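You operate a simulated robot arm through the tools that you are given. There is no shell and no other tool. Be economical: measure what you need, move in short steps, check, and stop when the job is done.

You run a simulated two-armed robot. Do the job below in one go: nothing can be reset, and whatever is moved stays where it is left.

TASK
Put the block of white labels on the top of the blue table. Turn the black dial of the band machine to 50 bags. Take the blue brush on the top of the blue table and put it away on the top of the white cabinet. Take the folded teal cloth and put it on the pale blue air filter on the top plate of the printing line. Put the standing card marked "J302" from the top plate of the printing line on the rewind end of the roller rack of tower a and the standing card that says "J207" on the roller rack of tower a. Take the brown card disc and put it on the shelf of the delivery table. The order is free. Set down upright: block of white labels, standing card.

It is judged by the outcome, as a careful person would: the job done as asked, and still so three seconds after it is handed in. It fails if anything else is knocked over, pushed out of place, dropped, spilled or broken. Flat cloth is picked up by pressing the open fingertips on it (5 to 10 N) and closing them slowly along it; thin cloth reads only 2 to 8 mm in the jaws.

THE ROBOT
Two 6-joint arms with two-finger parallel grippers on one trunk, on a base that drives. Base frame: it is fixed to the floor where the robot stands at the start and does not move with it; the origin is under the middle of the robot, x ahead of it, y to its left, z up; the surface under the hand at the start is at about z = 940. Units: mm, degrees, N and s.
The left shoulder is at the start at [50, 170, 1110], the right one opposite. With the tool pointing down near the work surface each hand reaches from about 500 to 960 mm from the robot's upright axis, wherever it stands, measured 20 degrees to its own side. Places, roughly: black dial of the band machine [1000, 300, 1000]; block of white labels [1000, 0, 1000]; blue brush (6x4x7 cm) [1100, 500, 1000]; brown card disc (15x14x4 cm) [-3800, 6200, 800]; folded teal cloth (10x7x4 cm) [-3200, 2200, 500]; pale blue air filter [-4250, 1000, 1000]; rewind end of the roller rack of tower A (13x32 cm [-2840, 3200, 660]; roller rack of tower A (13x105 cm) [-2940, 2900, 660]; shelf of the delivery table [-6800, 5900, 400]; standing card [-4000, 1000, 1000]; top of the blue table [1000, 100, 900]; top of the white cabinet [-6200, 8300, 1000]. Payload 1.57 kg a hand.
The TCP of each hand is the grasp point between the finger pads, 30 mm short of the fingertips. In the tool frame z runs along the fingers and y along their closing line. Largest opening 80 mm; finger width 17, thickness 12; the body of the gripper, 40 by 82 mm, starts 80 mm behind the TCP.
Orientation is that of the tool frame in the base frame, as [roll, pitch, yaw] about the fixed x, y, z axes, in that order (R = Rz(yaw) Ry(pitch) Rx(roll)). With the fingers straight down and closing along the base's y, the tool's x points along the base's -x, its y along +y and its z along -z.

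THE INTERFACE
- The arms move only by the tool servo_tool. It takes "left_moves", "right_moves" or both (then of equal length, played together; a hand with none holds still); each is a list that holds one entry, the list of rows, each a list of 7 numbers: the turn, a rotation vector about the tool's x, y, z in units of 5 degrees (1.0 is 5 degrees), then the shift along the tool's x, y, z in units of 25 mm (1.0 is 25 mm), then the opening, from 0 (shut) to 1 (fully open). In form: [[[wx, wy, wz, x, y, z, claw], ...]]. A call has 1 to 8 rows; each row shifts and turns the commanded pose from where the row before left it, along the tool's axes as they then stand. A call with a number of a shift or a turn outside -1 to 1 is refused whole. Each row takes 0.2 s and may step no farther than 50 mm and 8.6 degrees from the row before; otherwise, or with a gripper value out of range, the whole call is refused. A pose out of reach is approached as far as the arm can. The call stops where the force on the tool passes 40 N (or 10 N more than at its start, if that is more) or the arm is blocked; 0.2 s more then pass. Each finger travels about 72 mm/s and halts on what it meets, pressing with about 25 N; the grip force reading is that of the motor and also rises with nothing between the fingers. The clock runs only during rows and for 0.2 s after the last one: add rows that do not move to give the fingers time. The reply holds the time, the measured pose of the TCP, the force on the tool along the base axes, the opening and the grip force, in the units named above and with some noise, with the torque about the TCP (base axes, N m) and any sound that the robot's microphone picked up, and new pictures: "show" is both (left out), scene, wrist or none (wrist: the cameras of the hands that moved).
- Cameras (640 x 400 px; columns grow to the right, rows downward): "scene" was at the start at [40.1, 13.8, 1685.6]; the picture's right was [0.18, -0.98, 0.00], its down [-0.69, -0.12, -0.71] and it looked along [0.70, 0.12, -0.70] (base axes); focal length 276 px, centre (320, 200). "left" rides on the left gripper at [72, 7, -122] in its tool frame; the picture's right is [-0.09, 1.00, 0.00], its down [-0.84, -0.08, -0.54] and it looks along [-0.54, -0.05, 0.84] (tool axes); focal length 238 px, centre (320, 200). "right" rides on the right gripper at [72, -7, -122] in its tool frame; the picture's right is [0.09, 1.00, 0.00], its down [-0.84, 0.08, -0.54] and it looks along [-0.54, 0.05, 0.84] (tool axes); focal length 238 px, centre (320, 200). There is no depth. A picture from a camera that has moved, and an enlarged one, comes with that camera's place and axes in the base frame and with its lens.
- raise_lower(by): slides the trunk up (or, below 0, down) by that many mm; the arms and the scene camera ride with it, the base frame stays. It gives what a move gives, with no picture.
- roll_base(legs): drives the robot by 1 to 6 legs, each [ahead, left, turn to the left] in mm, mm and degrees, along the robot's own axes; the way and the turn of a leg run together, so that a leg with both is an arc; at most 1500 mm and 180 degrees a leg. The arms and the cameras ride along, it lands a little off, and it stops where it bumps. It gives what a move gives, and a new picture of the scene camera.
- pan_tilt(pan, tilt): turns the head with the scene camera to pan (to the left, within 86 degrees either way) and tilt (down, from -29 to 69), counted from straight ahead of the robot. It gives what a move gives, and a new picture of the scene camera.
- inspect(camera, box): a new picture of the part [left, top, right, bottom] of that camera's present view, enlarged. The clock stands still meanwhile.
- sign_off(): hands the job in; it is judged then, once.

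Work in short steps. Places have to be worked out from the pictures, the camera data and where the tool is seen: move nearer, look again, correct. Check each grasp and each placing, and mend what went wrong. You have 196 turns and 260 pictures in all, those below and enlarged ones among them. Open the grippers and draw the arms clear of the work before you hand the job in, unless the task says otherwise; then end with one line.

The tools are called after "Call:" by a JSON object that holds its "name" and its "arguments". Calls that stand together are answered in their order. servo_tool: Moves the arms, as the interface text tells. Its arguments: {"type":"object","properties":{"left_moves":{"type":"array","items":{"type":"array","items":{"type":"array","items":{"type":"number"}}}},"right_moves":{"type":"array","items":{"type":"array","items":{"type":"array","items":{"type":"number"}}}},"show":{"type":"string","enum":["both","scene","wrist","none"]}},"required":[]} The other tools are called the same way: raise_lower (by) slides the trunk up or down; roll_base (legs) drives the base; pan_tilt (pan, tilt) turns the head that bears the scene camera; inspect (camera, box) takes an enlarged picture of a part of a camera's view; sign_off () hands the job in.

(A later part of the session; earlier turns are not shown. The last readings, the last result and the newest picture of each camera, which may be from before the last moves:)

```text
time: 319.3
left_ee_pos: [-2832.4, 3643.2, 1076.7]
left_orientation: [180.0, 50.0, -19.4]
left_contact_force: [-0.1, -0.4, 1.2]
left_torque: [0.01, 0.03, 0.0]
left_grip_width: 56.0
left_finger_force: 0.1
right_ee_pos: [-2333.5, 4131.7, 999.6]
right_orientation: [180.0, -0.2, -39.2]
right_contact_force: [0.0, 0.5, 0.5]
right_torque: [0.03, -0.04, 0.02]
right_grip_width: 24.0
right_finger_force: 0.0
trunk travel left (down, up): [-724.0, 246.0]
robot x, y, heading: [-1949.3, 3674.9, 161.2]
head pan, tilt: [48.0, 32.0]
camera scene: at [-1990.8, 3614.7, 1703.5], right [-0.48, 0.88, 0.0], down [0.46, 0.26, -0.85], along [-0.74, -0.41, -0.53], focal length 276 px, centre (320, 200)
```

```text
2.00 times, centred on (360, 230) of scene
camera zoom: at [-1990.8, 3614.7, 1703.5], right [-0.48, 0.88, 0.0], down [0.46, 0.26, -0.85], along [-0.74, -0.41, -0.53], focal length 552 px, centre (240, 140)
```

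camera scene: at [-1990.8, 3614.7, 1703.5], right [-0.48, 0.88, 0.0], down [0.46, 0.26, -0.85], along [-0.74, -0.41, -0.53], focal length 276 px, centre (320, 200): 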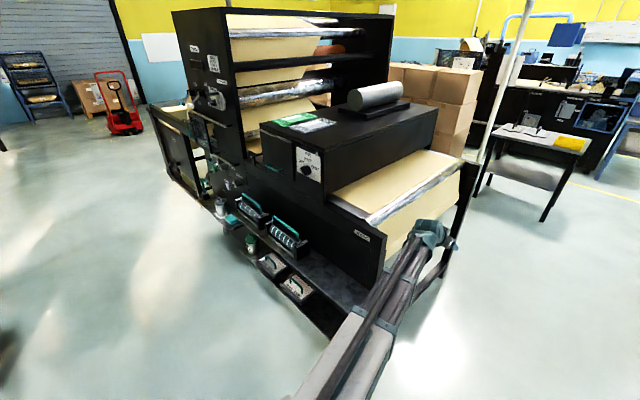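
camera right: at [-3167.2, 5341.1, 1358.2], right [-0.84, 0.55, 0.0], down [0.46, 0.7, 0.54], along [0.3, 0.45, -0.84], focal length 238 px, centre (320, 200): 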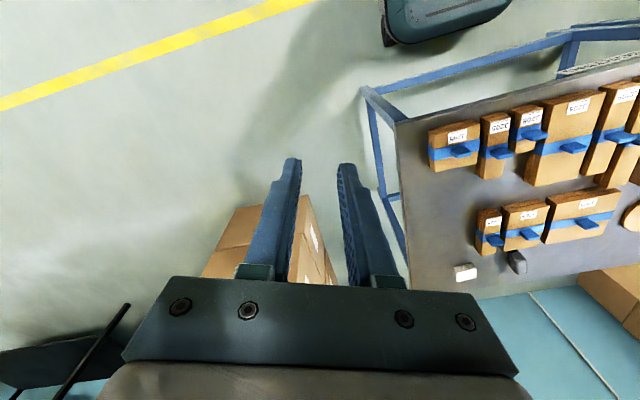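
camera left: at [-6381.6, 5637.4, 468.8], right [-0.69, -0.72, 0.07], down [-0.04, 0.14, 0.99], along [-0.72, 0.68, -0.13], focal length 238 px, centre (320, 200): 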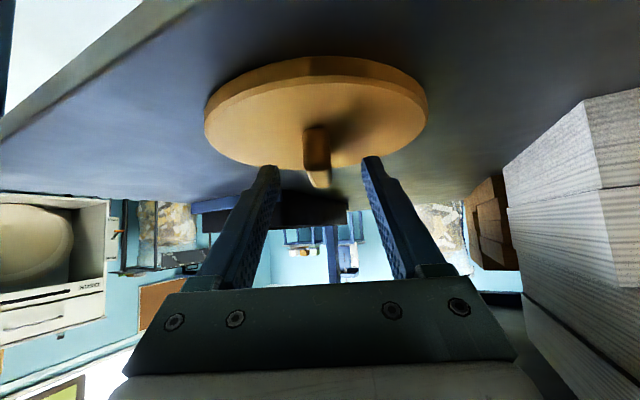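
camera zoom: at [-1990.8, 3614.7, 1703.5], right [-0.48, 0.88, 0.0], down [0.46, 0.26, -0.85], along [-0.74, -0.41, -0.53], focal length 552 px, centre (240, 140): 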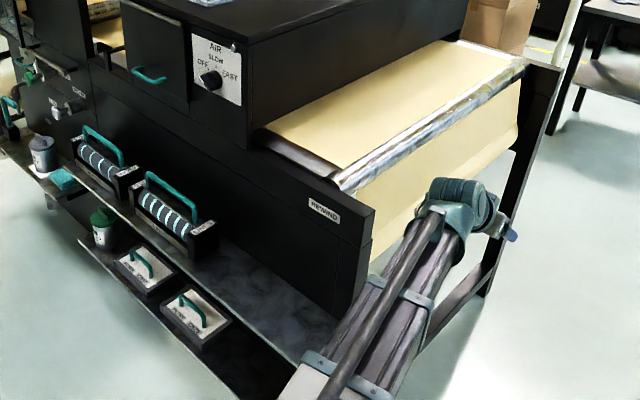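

The REWIND end has free space on the upper rack shelf. Before placing, I fetch the cards: back off, turn to heading ~251° and pass down the gap between the towers.

Call:
{"name": "roll_base", "arguments": {"legs": [[-350, 0, 0], [0, 0, 90], [0, -170, 0], [900, 0, 0]]}}

Call:
{"name": "pan_tilt", "arguments": {"pan": -50, "tilt": 25}}

Call:
{"name": "pan_tilt", "arguments": {"pan": -10, "tilt": 25}}

```text
time: 330.8
left_ee_pos: [-2046.5, 1875.3, 1077.0]
left_orientation: [-180.0, 50.0, 70.8]
left_contact_force: [-0.2, -0.1, 0.5]
left_torque: [0.02, 0.04, 0.05]
left_grip_width: 56.1
left_finger_force: 0.1
right_ee_pos: [-2536.1, 2375.0, 997.2]
right_orientation: [-179.9, -0.2, 50.8]
right_contact_force: [0.7, 0.3, 0.5]
right_torque: [0.02, -0.01, 0.0]
right_grip_width: 23.9
right_finger_force: 0.1
trunk travel left (down, up): [-724.0, 246.0]
robot x, y, heading: [-2077.9, 2755.3, -109.2]
head pan, tilt: [48.0, 32.0]
camera scene: at [-2020.3, 2716.7, 1703.5], right [-0.88, -0.48, 0.0], down [-0.26, 0.46, -0.85], along [0.41, -0.74, -0.53], focal length 276 px, centre (320, 200)
```

scene: 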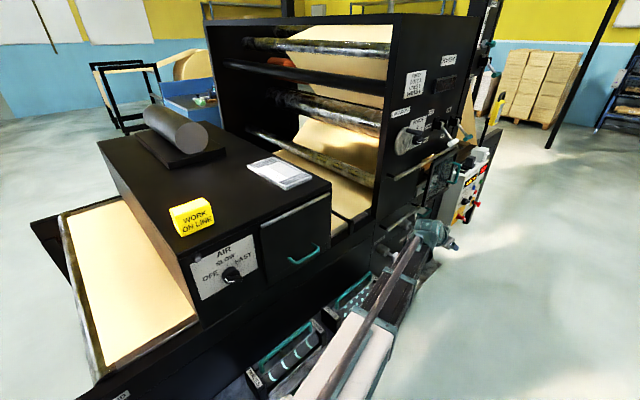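

```text
time: 332.5
left_ee_pos: [-2047.0, 1875.3, 1077.1]
left_orientation: [180.0, 50.0, 70.8]
left_contact_force: [-0.1, 1.0, 0.0]
left_torque: [0.0, -0.01, 0.04]
left_grip_width: 55.9
left_finger_force: 0.2
right_ee_pos: [-2536.7, 2374.8, 999.0]
right_orientation: [180.0, -0.3, 50.7]
right_contact_force: [-0.1, 0.2, -0.4]
right_torque: [-0.02, -0.02, -0.01]
right_grip_width: 24.1
right_finger_force: 0.0
trunk travel left (down, up): [-724.0, 246.0]
robot x, y, heading: [-2074.9, 2754.8, -109.0]
head pan, tilt: [-50.0, 25.0]
camera scene: at [-2149.6, 2762.6, 1714.6], right [-0.36, 0.93, 0.0], down [0.39, 0.15, -0.91], along [-0.85, -0.32, -0.42], focal length 276 px, centre (320, 200)
```

scene: 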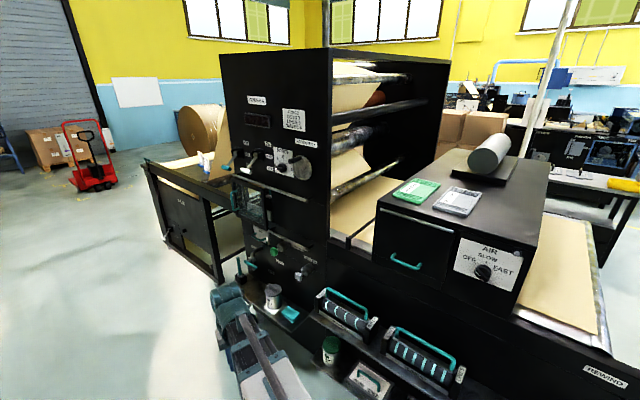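

```text
time: 333.6
left_ee_pos: [-2045.8, 1876.1, 1077.4]
left_orientation: [-179.9, 49.9, 70.8]
left_contact_force: [0.0, -0.5, 0.4]
left_torque: [-0.02, -0.01, -0.02]
left_grip_width: 55.9
left_finger_force: 0.0
right_ee_pos: [-2537.2, 2375.3, 999.2]
right_orientation: [-180.0, -0.3, 50.9]
right_contact_force: [-0.6, 0.0, 0.4]
right_torque: [-0.02, 0.0, 0.0]
right_grip_width: 23.9
right_finger_force: 0.0
trunk travel left (down, up): [-724.0, 246.0]
robot x, y, heading: [-2078.0, 2755.7, -109.1]
head pan, tilt: [-10.0, 25.0]
camera scene: at [-2108.4, 2715.1, 1714.6], right [-0.87, 0.49, 0.0], down [0.21, 0.37, -0.91], along [-0.44, -0.79, -0.42], focal length 276 px, centre (320, 200)
```

scene: 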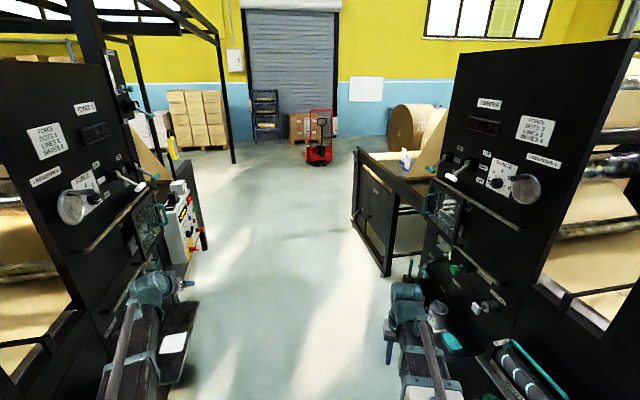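

I can see the teal cloth at ~[−3150,2220,500] and the cards on the top plate near [−4028,951]. I straighten the left hand back to vertical first.

Call:
{"name": "servo_tool", "arguments": {"left_moves": [[[0, 1, 0, 0.422, 0, 0.422, 0.7], [0, 1, 0, 0.352, 0, 0.419, 0.7], [0, 1, 0, 0.283, 0, 0.404, 0.7], [0, 1, 0, 0.2175, 0, 0.377, 0.7], [0, 1, 0, 0.158, 0, 0.339, 0.7], [0, 1, 0, 0.106, 0, 0.291, 0.7], [0, 1, 0, 0.063, 0, 0.235, 0.7], [0, 1, 0, 0.03, 0, 0.172, 0.7]]], "show": "none"}}

Call:
{"name": "servo_tool", "arguments": {"left_moves": [[[0, 1, 0, 0.009, 0, 0.106, 0.7], [0, 1, 0, 0, 0, 0.035, 0.7], [0, 0, 0, 0, 0, 0, 0.7]]], "show": "none"}}

Call:
{"name": "raise_lower", "arguments": {"by": 240}}

Call:
{"name": "roll_base", "arguments": {"legs": [[1300, -50, 0]]}}

Call:
{"name": "pan_tilt", "arguments": {"pan": -60, "tilt": 30}}

```text
time: 335.4
left_ee_pos: [-2047.4, 1868.3, 1001.6]
left_orientation: [179.9, 9.9, 70.8]
left_contact_force: [-0.3, 0.0, -0.3]
left_torque: [0.02, 0.01, 0.04]
left_grip_width: 56.0
left_finger_force: 0.0
left hand out of reach, approached as far as the arm can: row 6
right_ee_pos: [-2536.3, 2373.8, 997.7]
right_orientation: [-179.9, -0.1, 50.9]
right_contact_force: [1.0, -0.2, 0.3]
right_torque: [0.01, 0.01, 0.0]
right_grip_width: 23.8
right_finger_force: 0.1
trunk travel left (down, up): [-724.0, 246.0]
robot x, y, heading: [-2077.5, 2760.6, -109.1]
head pan, tilt: [-10.0, 25.0]
```

```text
time: 336.2
left_ee_pos: [-2049.8, 1868.4, 998.4]
left_orientation: [180.0, 0.1, 70.9]
left_contact_force: [-0.3, 0.6, -0.3]
left_torque: [-0.04, 0.02, -0.03]
left_grip_width: 55.9
left_finger_force: 0.1
right_ee_pos: [-2536.3, 2374.1, 998.9]
right_orientation: [180.0, -0.1, 50.9]
right_contact_force: [0.9, 0.4, 0.9]
right_torque: [0.0, -0.03, 0.01]
right_grip_width: 24.0
right_finger_force: 0.1
trunk travel left (down, up): [-724.0, 246.0]
robot x, y, heading: [-2076.0, 2758.0, -109.3]
head pan, tilt: [-10.0, 25.0]
```

```text
time: 338.7
left_ee_pos: [-2049.3, 1867.9, 1237.9]
left_orientation: [180.0, 0.0, 70.8]
left_contact_force: [0.6, -0.4, 0.5]
left_torque: [-0.01, 0.01, 0.0]
left_grip_width: 56.2
left_finger_force: 0.1
right_ee_pos: [-2537.3, 2374.9, 1238.7]
right_orientation: [-180.0, -0.2, 50.9]
right_contact_force: [0.6, 0.0, 0.7]
right_torque: [0.02, 0.05, -0.01]
right_grip_width: 23.7
right_finger_force: 0.2
trunk travel left (down, up): [-964.0, 6.0]
robot x, y, heading: [-2078.8, 2758.3, -108.8]
head pan, tilt: [-10.0, 25.0]
```

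```text
time: 345.2
left_ee_pos: [-2516.1, 654.3, 1238.2]
left_orientation: [-180.0, 0.0, 71.0]
left_contact_force: [0.7, 1.5, 0.2]
left_torque: [0.05, -0.03, 0.0]
left_grip_width: 56.1
left_finger_force: 0.0
right_ee_pos: [-3006.1, 1157.3, 1239.1]
right_orientation: [-179.9, -0.1, 51.1]
right_contact_force: [-0.8, 0.2, -0.7]
right_torque: [0.01, -0.02, 0.02]
right_grip_width: 23.9
right_finger_force: 0.3
trunk travel left (down, up): [-964.0, 6.0]
robot x, y, heading: [-2543.7, 1544.6, -108.8]
head pan, tilt: [-10.0, 25.0]
camera scene: at [-2578.4, 1499.8, 1954.6], right [-0.88, 0.48, 0.0], down [0.2, 0.37, -0.91], along [-0.44, -0.79, -0.42], focal length 276 px, centre (320, 200)
```

scene: 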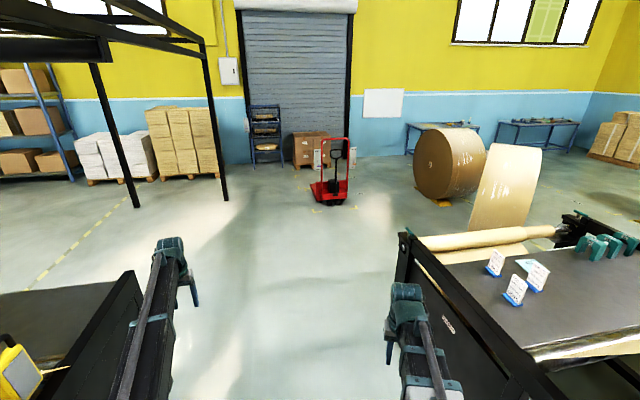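

```text
time: 346.4
left_ee_pos: [-2515.3, 653.9, 1238.6]
left_orientation: [179.9, 0.0, 71.0]
left_contact_force: [1.0, 0.2, 0.6]
left_torque: [-0.01, -0.03, -0.04]
left_grip_width: 56.0
left_finger_force: 0.1
right_ee_pos: [-3005.6, 1157.4, 1238.3]
right_orientation: [179.9, -0.2, 51.1]
right_contact_force: [-0.2, -0.2, 0.4]
right_torque: [0.0, 0.01, -0.02]
right_grip_width: 24.0
right_finger_force: 0.0
trunk travel left (down, up): [-964.0, 6.0]
robot x, y, heading: [-2546.8, 1541.3, -108.7]
head pan, tilt: [-60.0, 30.0]
camera scene: at [-2622.5, 1563.4, 1946.7], right [-0.19, 0.98, 0.0], down [0.49, 0.1, -0.87], along [-0.85, -0.17, -0.5], focal length 276 px, centre (320, 200)
```

scene: 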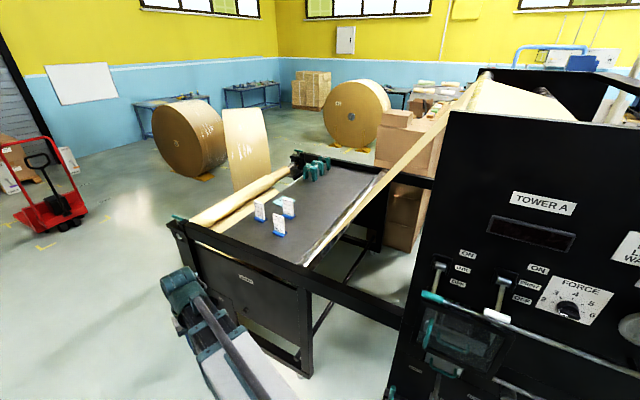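

Three standing cards on the top plate. Zoom in.

Call:
{"name": "inspect", "arguments": {"camera": "scene", "box": [220, 140, 380, 260]}}

```text
3.33 times, centred on (300, 200) of scene
camera zoom: at [-2622.5, 1563.4, 1946.7], right [-0.19, 0.98, 0.0], down [0.49, 0.1, -0.87], along [-0.85, -0.17, -0.5], focal length 920 px, centre (387, 200)
```

zoom: 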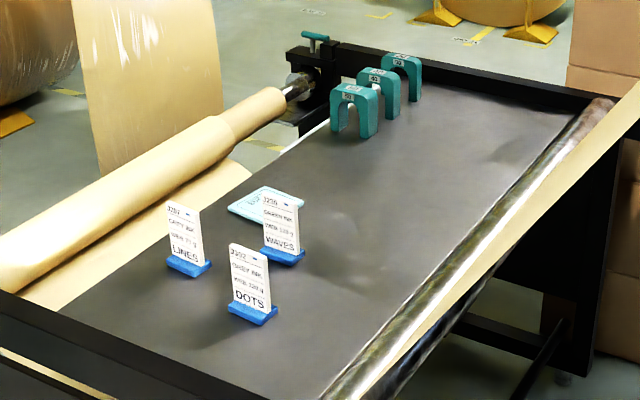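

Call:
{"name": "inspect", "arguments": {"camera": "scene", "box": [255, 180, 305, 225]}}

```text
8.89 times, centred on (280, 202) of scene
camera zoom: at [-2622.5, 1563.4, 1946.7], right [-0.19, 0.98, 0.0], down [0.49, 0.1, -0.87], along [-0.85, -0.17, -0.5], focal length 2452 px, centre (676, 178)
```

zoom: 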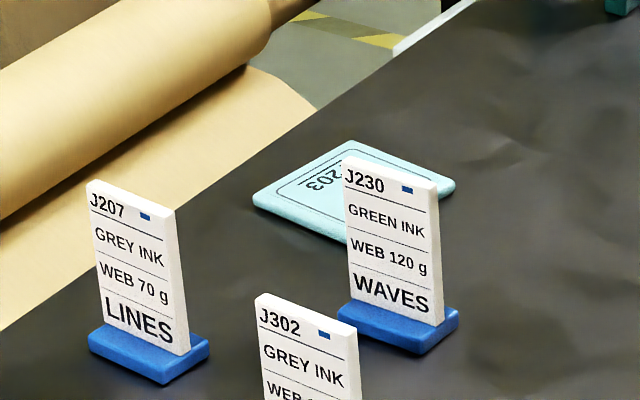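

J207 = left card, J302 = nearest card, J230 = leave. The pale blue pad is behind. I drive on and turn to face the plate (heading 161°).

Call:
{"name": "roll_base", "arguments": {"legs": [[672, 0, 0], [0, 0, -90.3]]}}

Call:
{"name": "pan_tilt", "arguments": {"pan": 0, "tilt": 40}}

Call:
{"name": "inspect", "arguments": {"camera": "left", "box": [0, 0, 640, 400]}}

```text
time: 353.9
left_ee_pos: [-3651.5, 885.5, 1238.1]
left_orientation: [-180.0, 0.0, -19.2]
left_contact_force: [-0.5, 0.6, -0.2]
left_torque: [0.0, 0.02, 0.02]
left_grip_width: 55.9
left_finger_force: 0.2
right_ee_pos: [-3143.9, 1371.3, 1238.5]
right_orientation: [-180.0, -0.2, -39.3]
right_contact_force: [0.2, -0.8, -0.7]
right_torque: [0.0, 0.03, -0.03]
right_grip_width: 24.1
right_finger_force: 0.0
trunk travel left (down, up): [-964.0, 6.0]
robot x, y, heading: [-2764.7, 909.5, 160.8]
head pan, tilt: [-60.0, 30.0]
camera scene: at [-2741.1, 986.5, 1946.7], right [0.98, 0.19, 0.0], down [0.09, -0.49, -0.87], along [-0.16, 0.85, -0.5], focal length 276 px, centre (320, 200)
```

scene: 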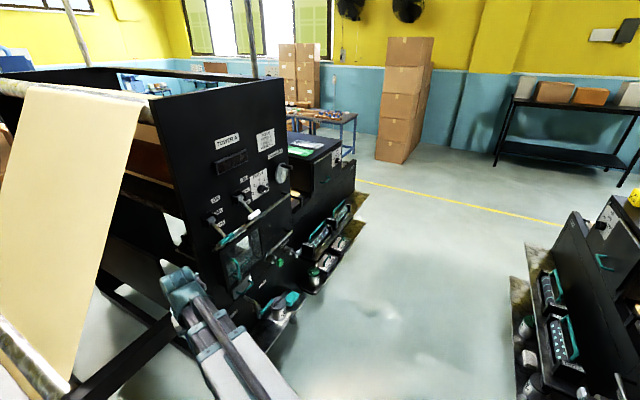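

```text
time: 355.2
left_ee_pos: [-3651.8, 885.8, 1238.1]
left_orientation: [179.9, -0.1, -19.2]
left_contact_force: [0.5, -0.2, -0.1]
left_torque: [0.01, -0.02, 0.0]
left_grip_width: 55.9
left_finger_force: 0.2
right_ee_pos: [-3145.1, 1371.7, 1237.9]
right_orientation: [179.9, -0.2, -39.2]
right_contact_force: [-0.4, 0.5, -0.6]
right_torque: [-0.05, -0.01, -0.03]
right_grip_width: 24.0
right_finger_force: 0.0
trunk travel left (down, up): [-964.0, 6.0]
robot x, y, heading: [-2761.2, 912.4, 160.8]
head pan, tilt: [0.0, 40.0]
camera scene: at [-2804.5, 925.5, 1931.3], right [0.33, 0.94, 0.0], down [0.61, -0.21, -0.77], along [-0.72, 0.25, -0.64], focal length 276 px, centre (320, 200)
```

scene: 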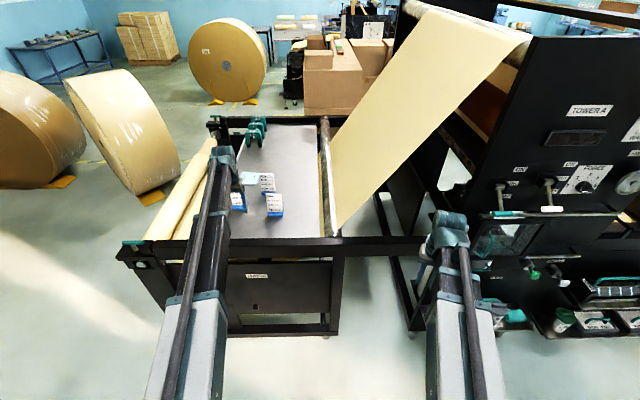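

```text
1.00 times, centred on (320, 200) of left (not enlarged: the box is as wide or as high as the picture)
camera zoom: at [-3585.5, 856.3, 1358.8], right [-0.42, -0.91, 0.0], down [-0.76, 0.35, 0.54], along [-0.49, 0.23, -0.84], focal length 238 px, centre (320, 200)
```

zoom: 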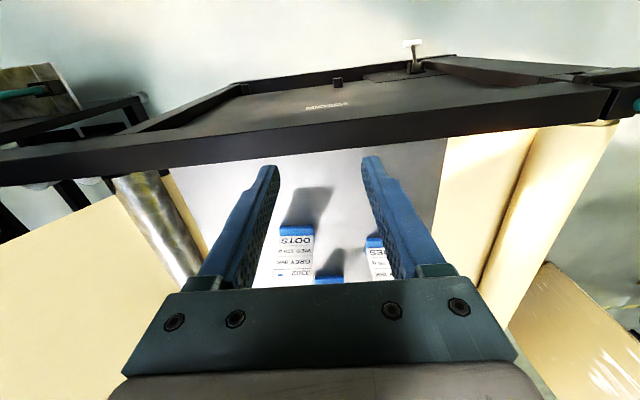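

Call:
{"name": "inspect", "arguments": {"camera": "scene", "box": [220, 150, 300, 220]}}

Call:
{"name": "inspect", "arguments": {"camera": "left", "box": [230, 180, 410, 300]}}

```text
5.71 times, centred on (260, 185) of scene
camera zoom: at [-2804.5, 925.5, 1931.3], right [0.33, 0.94, 0.0], down [0.61, -0.21, -0.77], along [-0.72, 0.25, -0.64], focal length 1576 px, centre (663, 286)
```

zoom: 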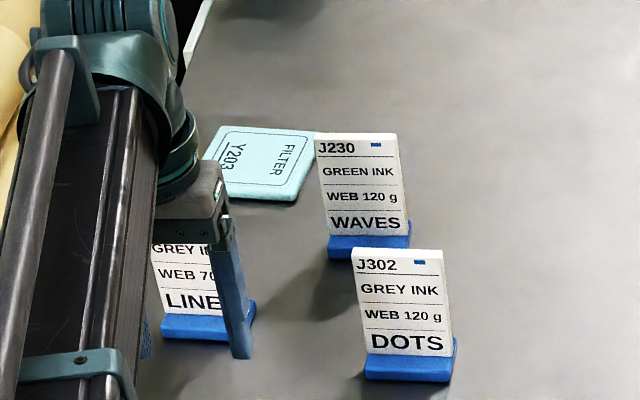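

```text
3.33 times, centred on (320, 240) of left
camera zoom: at [-3585.5, 856.3, 1358.8], right [-0.42, -0.91, 0.0], down [-0.76, 0.35, 0.54], along [-0.49, 0.23, -0.84], focal length 794 px, centre (320, 67)
```

zoom: 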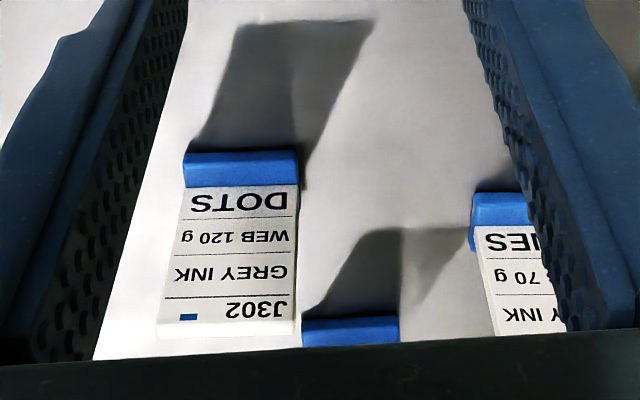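

The pad reads "Y203 FILTER", so that is the air filter. J302's top is at ≈[−3895,1058,1068], plate ≈935, card running along 67°. I drive so it sits under the left hand and rotate the gripper ~93° to close across the card.

Call:
{"name": "roll_base", "arguments": {"legs": [[283, -83, 0]]}}

Call:
{"name": "servo_tool", "arguments": {"left_moves": [[[0, 0, 1, 0, 0, 0, 0.9], [0, 0, 1, 0, 0, 0, 0.9], [0, 0, 1, 0, 0, 0, 0.9], [0, 0, 1, 0, 0, 0, 0.9], [0, 0, 1, 0, 0, 0, 0.9], [0, 0, 1, 0, 0, 0, 0.9], [0, 0, 1, 0, 0, 0, 0.9], [0, 0, 1, 0, 0, 0, 0.9]]], "show": "none"}}

Call:
{"name": "servo_tool", "arguments": {"left_moves": [[[0, 0, 1, 0, 0, 0, 0.9], [0, 0, 1, 0, 0, 0, 0.9], [0, 0, 1, 0, 0, 0, 0.9], [0, 0, 1, 0, 0, 0, 0.9], [0, 0, 1, 0, 0, 0, 0.9], [0, 0, 1, 0, 0, 0, 0.9], [0, 0, 1, 0, 0, 0, 0.9], [0, 0, 1, 0, 0, 0, 0.9]]], "show": "none"}}

Call:
{"name": "servo_tool", "arguments": {"left_moves": [[[0, 0, 1, 0, 0, 0, 0.9], [0, 0, 1, 0, 0, 0, 0.9], [0, 0, 0.7, 0, 0, 0, 0.9]]], "show": "wrist"}}

```text
time: 357.3
left_ee_pos: [-3894.2, 1054.9, 1238.9]
left_orientation: [-179.9, 0.0, -19.1]
left_contact_force: [0.1, 0.5, -0.2]
left_torque: [-0.03, 0.02, 0.0]
left_grip_width: 56.1
left_finger_force: 0.0
right_ee_pos: [-3390.6, 1542.9, 1238.3]
right_orientation: [-179.9, -0.2, -38.9]
right_contact_force: [-0.3, 0.2, -0.1]
right_torque: [0.02, -0.01, 0.03]
right_grip_width: 24.1
right_finger_force: 0.0
trunk travel left (down, up): [-964.0, 6.0]
robot x, y, heading: [-3006.6, 1081.2, 160.6]
head pan, tilt: [0.0, 40.0]
camera scene: at [-3048.4, 1098.2, 1931.3], right [0.33, 0.95, 0.0], down [0.61, -0.21, -0.77], along [-0.72, 0.25, -0.64], focal length 276 px, centre (320, 200)
```

scene: 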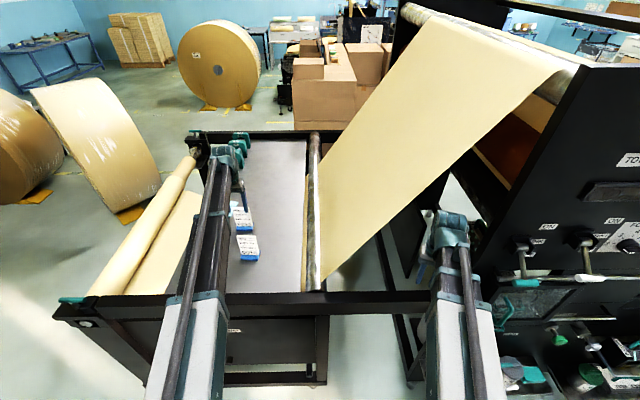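

```text
time: 359.1
left_ee_pos: [-3893.8, 1054.1, 1238.3]
left_orientation: [-180.0, 0.0, -59.3]
left_contact_force: [-0.1, 0.1, -0.3]
left_torque: [0.01, -0.01, -0.04]
left_grip_width: 72.1
left_finger_force: 0.1
right_ee_pos: [-3388.6, 1543.0, 1239.3]
right_orientation: [-179.8, -0.2, -38.9]
right_contact_force: [0.0, 0.0, -0.5]
right_torque: [-0.01, -0.01, 0.02]
right_grip_width: 24.3
right_finger_force: 0.1
trunk travel left (down, up): [-964.0, 6.0]
robot x, y, heading: [-2999.9, 1085.2, 161.2]
head pan, tilt: [0.0, 40.0]
```

```text
time: 360.9
left_ee_pos: [-3893.7, 1053.7, 1238.6]
left_orientation: [179.9, 0.0, -99.2]
left_contact_force: [-0.2, 0.1, -0.5]
left_torque: [-0.01, 0.01, -0.03]
left_grip_width: 71.7
left_finger_force: 0.0
right_ee_pos: [-3388.7, 1544.4, 1238.9]
right_orientation: [-179.8, -0.2, -39.0]
right_contact_force: [0.8, -0.4, 0.6]
right_torque: [0.03, -0.01, -0.03]
right_grip_width: 23.9
right_finger_force: 0.1
trunk travel left (down, up): [-964.0, 6.0]
robot x, y, heading: [-3003.6, 1079.2, 161.1]
head pan, tilt: [0.0, 40.0]
```

```text
time: 361.7
left_ee_pos: [-3894.4, 1055.7, 1238.8]
left_orientation: [-180.0, 0.0, -112.6]
left_contact_force: [0.4, 1.4, -1.1]
left_torque: [-0.02, -0.02, -0.01]
left_grip_width: 71.9
left_finger_force: 0.0
right_ee_pos: [-3389.0, 1544.0, 1237.8]
right_orientation: [-180.0, -0.3, -39.0]
right_contact_force: [-1.0, 0.0, 0.6]
right_torque: [0.0, 0.0, 0.0]
right_grip_width: 23.9
right_finger_force: 0.0
trunk travel left (down, up): [-964.0, 6.0]
robot x, y, heading: [-3005.9, 1080.1, 160.8]
head pan, tilt: [0.0, 40.0]
camera left: at [-3927.4, 991.8, 1358.8], right [-0.88, 0.47, 0.0], down [0.39, 0.74, 0.54], along [0.25, 0.48, -0.84], focal length 238 px, centre (320, 200)
```

left: 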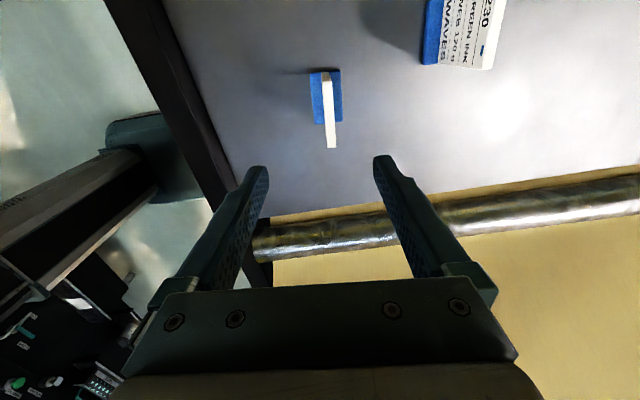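

The card is edge-on between the fingers, ~9 mm off centre. I correct and lower to TCP ≈1110 to re-check.

Call:
{"name": "servo_tool", "arguments": {"left_moves": [[[0, 0, 0, 0, 0.36, 0, 0.9], [0, 0, 0, 0, 0, 0, 0.9]]], "show": "none"}}

Call:
{"name": "raise_lower", "arguments": {"by": -125}}

Call:
{"name": "inspect", "arguments": {"camera": "left", "box": [160, 40, 480, 240]}}

```text
time: 362.3
left_ee_pos: [-3902.5, 1058.6, 1238.7]
left_orientation: [-180.0, 0.1, -112.6]
left_contact_force: [0.5, -0.5, -0.1]
left_torque: [-0.02, -0.01, 0.01]
left_grip_width: 72.1
left_finger_force: 0.1
right_ee_pos: [-3389.0, 1542.9, 1237.6]
right_orientation: [180.0, -0.1, -39.0]
right_contact_force: [0.1, 0.2, -0.2]
right_torque: [0.01, -0.01, -0.03]
right_grip_width: 23.9
right_finger_force: 0.1
trunk travel left (down, up): [-964.0, 6.0]
robot x, y, heading: [-3003.7, 1083.8, 161.1]
head pan, tilt: [0.0, 40.0]
```

```text
time: 363.8
left_ee_pos: [-3903.5, 1058.4, 1113.6]
left_orientation: [180.0, 0.0, -112.7]
left_contact_force: [-0.2, -0.9, 0.5]
left_torque: [0.01, 0.02, 0.02]
left_grip_width: 72.1
left_finger_force: 0.0
right_ee_pos: [-3388.6, 1543.0, 1113.7]
right_orientation: [180.0, -0.2, -38.9]
right_contact_force: [0.6, 0.3, 0.8]
right_torque: [0.02, -0.01, 0.02]
right_grip_width: 24.0
right_finger_force: 0.0
trunk travel left (down, up): [-839.0, 131.0]
robot x, y, heading: [-3003.0, 1082.1, 160.8]
head pan, tilt: [0.0, 40.0]
```

```text
2.00 times, centred on (320, 140) of left
camera zoom: at [-3935.9, 995.0, 1234.0], right [-0.88, 0.47, 0.0], down [0.39, 0.74, 0.54], along [0.25, 0.48, -0.84], focal length 477 px, centre (320, 320)
```

zoom: 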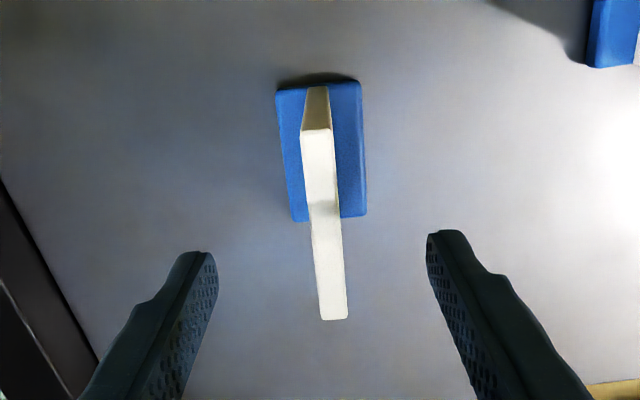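

Computed ends give 67.6°, so it is centred and aligned. Lower 66 and close.

Call:
{"name": "raise_lower", "arguments": {"by": -66}}

Call:
{"name": "servo_tool", "arguments": {"left_moves": [[[0, 0, 0, 0, 0, 0, 0.7], [0, 0, 0, 0, 0, 0, 0.5], [0, 0, 0, 0, 0, 0, 0.3], [0, 0, 0, 0, 0, 0, 0.1], [0, 0, 0, 0, 0, 0, 0], [0, 0, 0, 0, 0, 0, 0], [0, 0, 0, 0, 0, 0, 0]]], "show": "wrist"}}

```text
time: 364.9
left_ee_pos: [-3902.9, 1058.0, 1048.3]
left_orientation: [179.9, 0.0, -112.6]
left_contact_force: [0.1, 0.2, 0.1]
left_torque: [0.01, 0.01, -0.02]
left_grip_width: 72.0
left_finger_force: 0.0
right_ee_pos: [-3388.2, 1541.9, 1046.8]
right_orientation: [-180.0, -0.2, -39.0]
right_contact_force: [-1.3, 0.8, 0.4]
right_torque: [0.01, -0.02, -0.03]
right_grip_width: 24.2
right_finger_force: 0.0
trunk travel left (down, up): [-773.0, 197.0]
robot x, y, heading: [-3001.3, 1085.7, 160.9]
head pan, tilt: [0.0, 40.0]
```

```text
time: 366.4
left_ee_pos: [-3903.5, 1059.0, 1047.5]
left_orientation: [-180.0, 0.0, -112.7]
left_contact_force: [-0.5, 0.3, 1.0]
left_torque: [0.02, -0.03, -0.01]
left_grip_width: 11.3
left_finger_force: 24.9
right_ee_pos: [-3388.1, 1543.1, 1047.3]
right_orientation: [-180.0, -0.2, -38.9]
right_contact_force: [0.8, 0.0, 0.0]
right_torque: [0.01, 0.01, -0.04]
right_grip_width: 23.9
right_finger_force: 0.1
trunk travel left (down, up): [-773.0, 197.0]
robot x, y, heading: [-3000.2, 1082.5, 160.8]
head pan, tilt: [0.0, 40.0]
camera left: at [-3936.1, 995.1, 1167.8], right [-0.88, 0.47, 0.0], down [0.39, 0.74, 0.54], along [0.25, 0.48, -0.84], focal length 238 px, centre (320, 200)
```

left: 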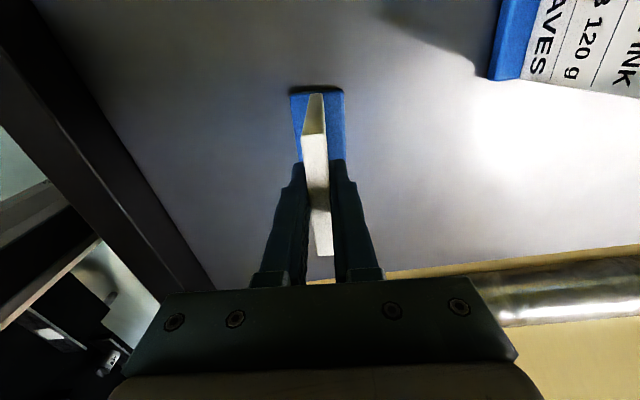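

J302 gripped (11 mm). Raise and drive back through the gap to the rack's rewind end, stopping a bit short to look.

Call:
{"name": "raise_lower", "arguments": {"by": 190}}

Call:
{"name": "roll_base", "arguments": {"legs": [[-240, 0, 0], [0, 0, 90], [-1200, 0, 0], [-1178, 214, 0], [0, 0, -90]]}}

Call:
{"name": "pan_tilt", "arguments": {"pan": 15, "tilt": 45}}

```text
time: 368.5
left_ee_pos: [-3904.1, 1058.4, 1238.3]
left_orientation: [-180.0, 0.0, -112.6]
left_contact_force: [0.9, 0.2, -0.3]
left_torque: [-0.02, 0.0, 0.0]
left_grip_width: 11.6
left_finger_force: 25.1
right_ee_pos: [-3388.2, 1543.8, 1238.3]
right_orientation: [-179.8, -0.2, -38.9]
right_contact_force: [-0.1, 0.2, -0.9]
right_torque: [0.01, -0.04, 0.01]
right_grip_width: 24.1
right_finger_force: 0.0
trunk travel left (down, up): [-963.0, 7.0]
robot x, y, heading: [-3001.6, 1085.8, 161.0]
head pan, tilt: [0.0, 40.0]
```

```text
time: 389.4
left_ee_pos: [-2667.4, 3171.0, 1237.9]
left_orientation: [180.0, -0.1, -113.4]
left_contact_force: [0.3, -0.5, -1.1]
left_torque: [0.02, 0.03, 0.02]
left_grip_width: 11.4
left_finger_force: 25.2
right_ee_pos: [-2147.8, 3650.7, 1237.2]
right_orientation: [180.0, -0.2, -39.7]
right_contact_force: [-0.5, -0.1, -0.2]
right_torque: [0.06, -0.01, 0.02]
right_grip_width: 23.9
right_finger_force: 0.0
trunk travel left (down, up): [-963.0, 7.0]
robot x, y, heading: [-1768.5, 3184.9, 160.3]
head pan, tilt: [0.0, 40.0]
camera scene: at [-1811.5, 3202.0, 1930.3], right [0.34, 0.94, 0.0], down [0.61, -0.22, -0.77], along [-0.72, 0.26, -0.64], focal length 276 px, centre (320, 200)
```

scene: 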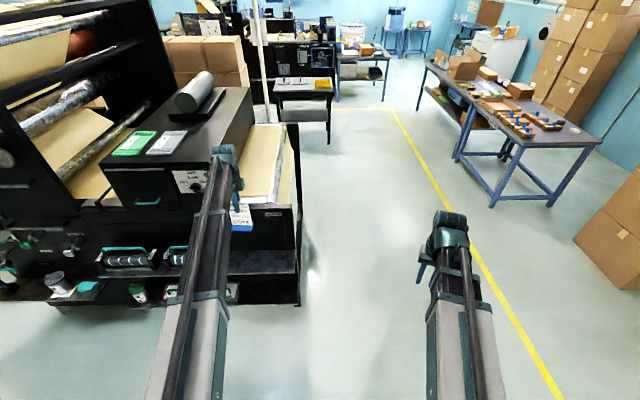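

```text
time: 390.1
left_ee_pos: [-2665.8, 3172.4, 1237.7]
left_orientation: [179.9, 0.1, -113.3]
left_contact_force: [-0.2, -0.6, -0.6]
left_torque: [0.01, 0.02, 0.01]
left_grip_width: 11.3
left_finger_force: 25.0
right_ee_pos: [-2148.3, 3650.7, 1238.0]
right_orientation: [-179.9, -0.2, -39.7]
right_contact_force: [0.1, 0.1, -0.1]
right_torque: [-0.02, 0.0, -0.02]
right_grip_width: 24.2
right_finger_force: 0.0
trunk travel left (down, up): [-963.0, 7.0]
robot x, y, heading: [-1767.7, 3187.8, 160.5]
head pan, tilt: [15.0, 45.0]
camera scene: at [-1812.5, 3179.8, 1923.1], right [0.08, 1.0, 0.0], down [0.7, -0.06, -0.71], along [-0.7, 0.06, -0.71], focal length 276 px, centre (320, 200)
```

scene: 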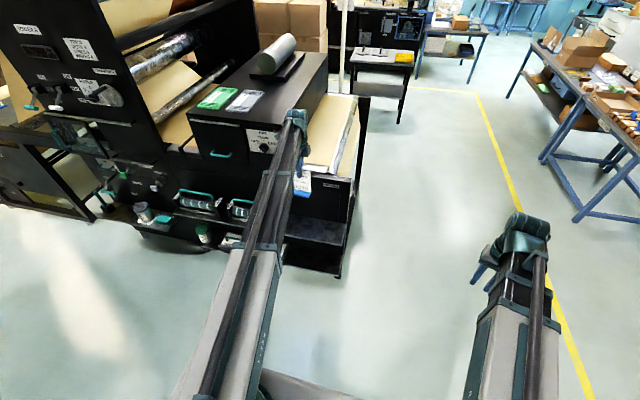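

Call:
{"name": "inspect", "arguments": {"camera": "scene", "box": [90, 150, 370, 290]}}

Call:
{"name": "inspect", "arguments": {"camera": "left", "box": [0, 0, 640, 400]}}

```text
2.29 times, centred on (230, 220) of scene
camera zoom: at [-1812.5, 3179.8, 1923.1], right [0.08, 1.0, 0.0], down [0.7, -0.06, -0.71], along [-0.7, 0.06, -0.71], focal length 630 px, centre (526, 154)
```

zoom: 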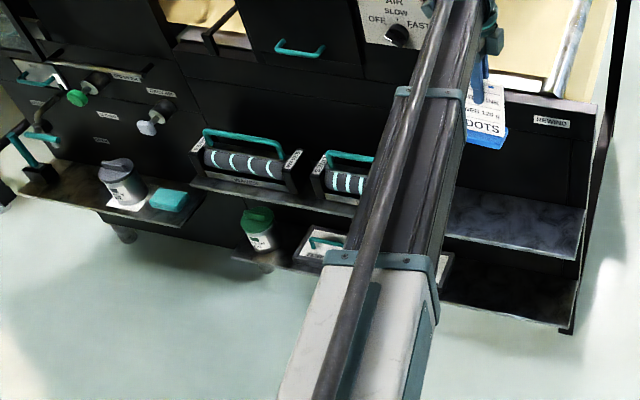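

```text
1.00 times, centred on (320, 200) of left (not enlarged: the box is as wide or as high as the picture)
camera zoom: at [-2701.5, 3109.2, 1357.8], right [-0.88, 0.48, 0.0], down [0.4, 0.74, 0.54], along [0.26, 0.48, -0.84], focal length 238 px, centre (320, 200)
```

zoom: 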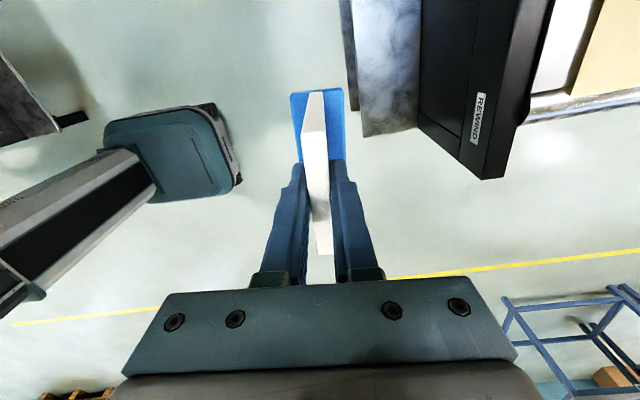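

The rack surface is at z≈661, with its right end at (−2702,3375)/(−2851,3420). I set J302 at T≈(−2832,3237). Drive ahead 178 and align the yaw.

Call:
{"name": "roll_base", "arguments": {"legs": [[178, -5, 0]]}}

Call:
{"name": "servo_tool", "arguments": {"left_moves": [[[0, 0, -0.85, 0, 0, 0, 0], [0, 0, 0, 0, 0, 0, 0]]], "show": "wrist"}}

```text
time: 391.6
left_ee_pos: [-2836.1, 3237.2, 1236.9]
left_orientation: [-179.9, 0.0, -113.3]
left_contact_force: [0.0, -0.8, -0.5]
left_torque: [-0.02, -0.03, 0.0]
left_grip_width: 11.4
left_finger_force: 24.6
right_ee_pos: [-2315.9, 3715.9, 1237.4]
right_orientation: [-179.9, -0.3, -39.6]
right_contact_force: [-0.6, 1.4, -0.4]
right_torque: [0.0, -0.05, -0.01]
right_grip_width: 23.9
right_finger_force: 0.0
trunk travel left (down, up): [-963.0, 7.0]
robot x, y, heading: [-1931.9, 3253.1, 160.4]
head pan, tilt: [15.0, 45.0]
camera scene: at [-1980.8, 3245.0, 1923.0], right [0.08, 1.0, 0.0], down [0.71, -0.06, -0.71], along [-0.7, 0.06, -0.71], focal length 276 px, centre (320, 200)
```

scene: 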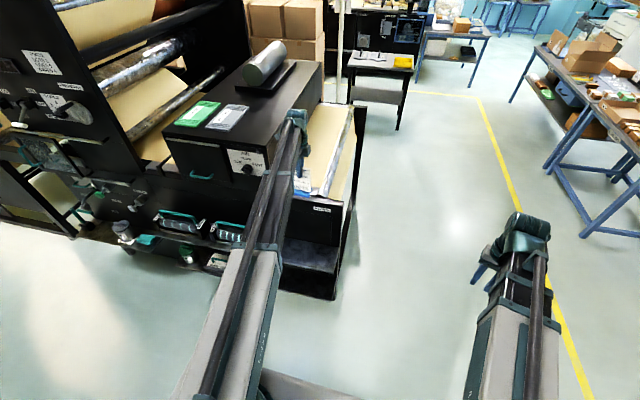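

```text
time: 392.2
left_ee_pos: [-2834.0, 3235.6, 1236.7]
left_orientation: [-179.9, 0.0, -108.9]
left_contact_force: [0.5, 0.7, -0.9]
left_torque: [0.0, 0.02, -0.01]
left_grip_width: 11.6
left_finger_force: 25.2
right_ee_pos: [-2314.7, 3715.2, 1237.3]
right_orientation: [-179.9, -0.1, -39.5]
right_contact_force: [0.1, -0.2, -0.1]
right_torque: [0.03, 0.03, -0.03]
right_grip_width: 24.0
right_finger_force: 0.0
trunk travel left (down, up): [-963.0, 7.0]
robot x, y, heading: [-1935.9, 3248.7, 160.4]
head pan, tilt: [15.0, 45.0]
camera left: at [-2863.1, 3170.8, 1357.7], right [-0.91, 0.41, 0.0], down [0.34, 0.77, 0.54], along [0.22, 0.49, -0.84], focal length 238 px, centre (320, 200)
```

left: 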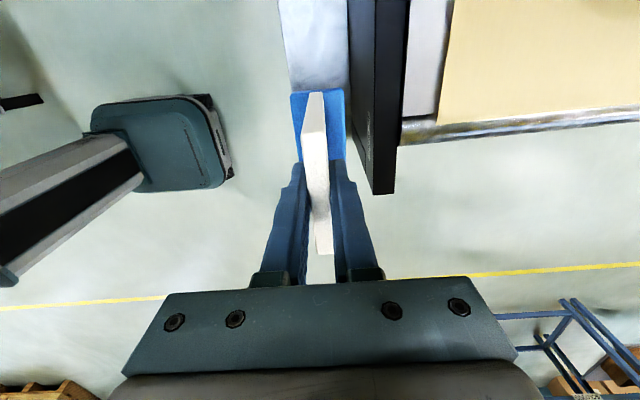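

The card is centred over the shelf strip. Lower by 400, then approach.

Call:
{"name": "raise_lower", "arguments": {"by": -400}}

Call:
{"name": "raise_lower", "arguments": {"by": -45}}

Call:
{"name": "inspect", "arguments": {"camera": "left", "box": [160, 20, 480, 220]}}

```text
time: 396.1
left_ee_pos: [-2834.8, 3236.1, 837.2]
left_orientation: [-180.0, 0.1, -109.0]
left_contact_force: [0.3, -0.1, -1.2]
left_torque: [-0.05, 0.0, -0.02]
left_grip_width: 11.6
left_finger_force: 25.6
right_ee_pos: [-2314.3, 3714.9, 838.0]
right_orientation: [-179.9, -0.2, -39.5]
right_contact_force: [0.2, -0.3, -0.2]
right_torque: [-0.02, 0.0, -0.02]
right_grip_width: 23.8
right_finger_force: 0.1
trunk travel left (down, up): [-563.0, 407.0]
robot x, y, heading: [-1935.9, 3253.8, 160.6]
head pan, tilt: [15.0, 45.0]
```

```text
time: 396.9
left_ee_pos: [-2833.7, 3236.5, 793.3]
left_orientation: [-179.9, 0.1, -109.1]
left_contact_force: [0.0, 0.5, -1.5]
left_torque: [0.0, -0.03, -0.01]
left_grip_width: 11.6
left_finger_force: 25.2
right_ee_pos: [-2313.9, 3715.7, 792.6]
right_orientation: [-179.9, -0.2, -39.7]
right_contact_force: [-0.3, 1.2, 0.3]
right_torque: [0.0, 0.0, 0.0]
right_grip_width: 23.7
right_finger_force: 0.0
trunk travel left (down, up): [-518.0, 452.0]
robot x, y, heading: [-1934.5, 3250.6, 160.5]
head pan, tilt: [15.0, 45.0]
```

```text
2.00 times, centred on (320, 120) of left
camera zoom: at [-2863.0, 3170.8, 912.9], right [-0.91, 0.41, 0.0], down [0.35, 0.77, 0.54], along [0.22, 0.49, -0.84], focal length 477 px, centre (320, 360)
```

zoom: 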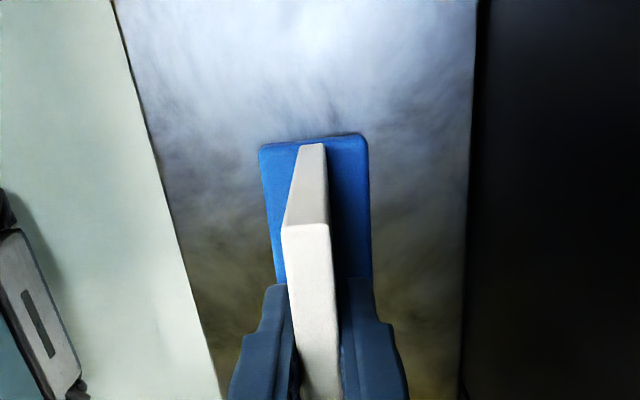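

Well centred. Small steps down.

Call:
{"name": "raise_lower", "arguments": {"by": -12}}

Call:
{"name": "raise_lower", "arguments": {"by": -4}}

Call:
{"name": "raise_lower", "arguments": {"by": -3}}

Call:
{"name": "raise_lower", "arguments": {"by": -3}}

```text
time: 397.5
left_ee_pos: [-2834.0, 3237.4, 781.7]
left_orientation: [179.9, -0.1, -109.0]
left_contact_force: [-2.9, -0.6, 10.7]
left_torque: [0.04, 0.07, 0.02]
left_grip_width: 11.4
left_finger_force: 25.4
right_ee_pos: [-2313.8, 3715.9, 781.5]
right_orientation: [-179.9, -0.2, -39.6]
right_contact_force: [0.0, 0.3, 0.1]
right_torque: [0.03, 0.02, 0.0]
right_grip_width: 24.2
right_finger_force: 0.2
trunk travel left (down, up): [-506.0, 464.0]
robot x, y, heading: [-1935.1, 3253.2, 160.7]
head pan, tilt: [15.0, 45.0]
```

```text
time: 398.1
left_ee_pos: [-2833.6, 3235.9, 777.9]
left_orientation: [179.8, 0.0, -109.0]
left_contact_force: [-4.1, 0.8, 15.5]
left_torque: [-0.02, 0.11, 0.0]
left_grip_width: 11.6
left_finger_force: 24.4
right_ee_pos: [-2314.6, 3716.9, 777.4]
right_orientation: [179.9, -0.1, -39.6]
right_contact_force: [-0.1, -0.7, 0.3]
right_torque: [0.02, 0.04, -0.02]
right_grip_width: 23.9
right_finger_force: 0.0
trunk travel left (down, up): [-502.0, 468.0]
robot x, y, heading: [-1937.9, 3248.7, 160.3]
head pan, tilt: [15.0, 45.0]
```

```text
time: 398.6
left_ee_pos: [-2833.2, 3236.1, 773.6]
left_orientation: [179.9, 0.1, -109.0]
left_contact_force: [-2.5, 1.2, 15.2]
left_torque: [0.01, 0.08, 0.01]
left_grip_width: 11.6
left_finger_force: 25.2
right_ee_pos: [-2313.0, 3714.4, 774.3]
right_orientation: [180.0, -0.1, -39.6]
right_contact_force: [0.3, -1.2, -0.5]
right_torque: [-0.01, -0.01, -0.02]
right_grip_width: 24.0
right_finger_force: 0.0
trunk travel left (down, up): [-499.0, 471.0]
robot x, y, heading: [-1937.0, 3254.6, 160.3]
head pan, tilt: [15.0, 45.0]
```

```text
time: 399.1
left_ee_pos: [-2833.1, 3235.9, 772.3]
left_orientation: [-179.9, -0.1, -109.0]
left_contact_force: [-0.4, 0.1, 15.2]
left_torque: [-0.01, -0.01, 0.02]
left_grip_width: 11.3
left_finger_force: 25.3
right_ee_pos: [-2313.7, 3715.5, 770.8]
right_orientation: [179.9, -0.1, -39.6]
right_contact_force: [-0.8, 0.2, 0.6]
right_torque: [0.01, 0.02, -0.04]
right_grip_width: 24.1
right_finger_force: 0.0
trunk travel left (down, up): [-496.0, 474.0]
robot x, y, heading: [-1932.1, 3252.4, 160.5]
head pan, tilt: [15.0, 45.0]
```

In contact (15 N). Open and raise.

Call:
{"name": "servo_tool", "arguments": {"left_moves": [[[0, 0, 0, 0, 0, 0, 0.2], [0, 0, 0, 0, 0, 0, 0.3], [0, 0, 0, 0, 0, 0, 0.5], [0, 0, 0, 0, 0, 0, 0.7], [0, 0, 0, 0, 0, 0, 0.7]]], "show": "none"}}

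Call:
{"name": "raise_lower", "arguments": {"by": 300}}

Call:
{"name": "inspect", "arguments": {"camera": "left", "box": [160, 0, 480, 200]}}

```text
time: 400.3
left_ee_pos: [-2834.1, 3235.7, 770.2]
left_orientation: [-180.0, 0.0, -109.0]
left_contact_force: [-0.3, 0.2, -0.1]
left_torque: [0.0, 0.01, 0.03]
left_grip_width: 56.0
left_finger_force: 0.2
right_ee_pos: [-2314.5, 3714.9, 770.1]
right_orientation: [-179.9, -0.2, -39.6]
right_contact_force: [0.6, -0.5, 0.0]
right_torque: [0.01, 0.0, -0.01]
right_grip_width: 23.7
right_finger_force: 0.1
trunk travel left (down, up): [-496.0, 474.0]
robot x, y, heading: [-1936.1, 3253.8, 160.6]
head pan, tilt: [15.0, 45.0]
```

```text
time: 403.3
left_ee_pos: [-2834.7, 3235.9, 1069.5]
left_orientation: [-179.9, -0.1, -109.0]
left_contact_force: [0.2, 0.3, 0.2]
left_torque: [-0.01, -0.01, 0.02]
left_grip_width: 56.5
left_finger_force: 0.1
right_ee_pos: [-2315.4, 3715.2, 1070.7]
right_orientation: [-179.9, -0.1, -39.7]
right_contact_force: [0.6, -0.1, -0.9]
right_torque: [-0.05, -0.02, -0.01]
right_grip_width: 24.3
right_finger_force: 0.0
trunk travel left (down, up): [-796.0, 174.0]
robot x, y, heading: [-1935.5, 3250.0, 160.2]
head pan, tilt: [15.0, 45.0]
```

```text
2.00 times, centred on (320, 100) of left
camera zoom: at [-2863.1, 3170.8, 1190.7], right [-0.91, 0.41, 0.0], down [0.35, 0.77, 0.54], along [0.22, 0.49, -0.84], focal length 477 px, centre (320, 400)
```

zoom: 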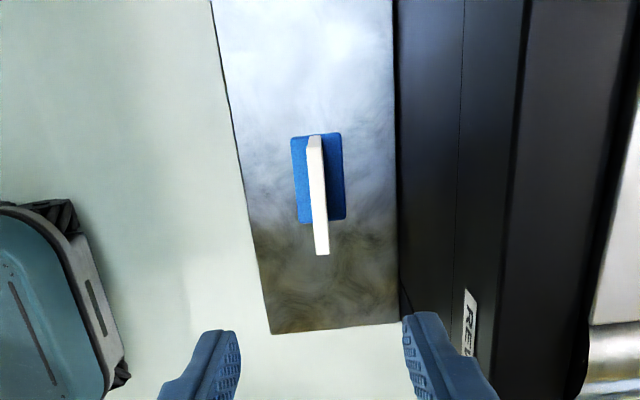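

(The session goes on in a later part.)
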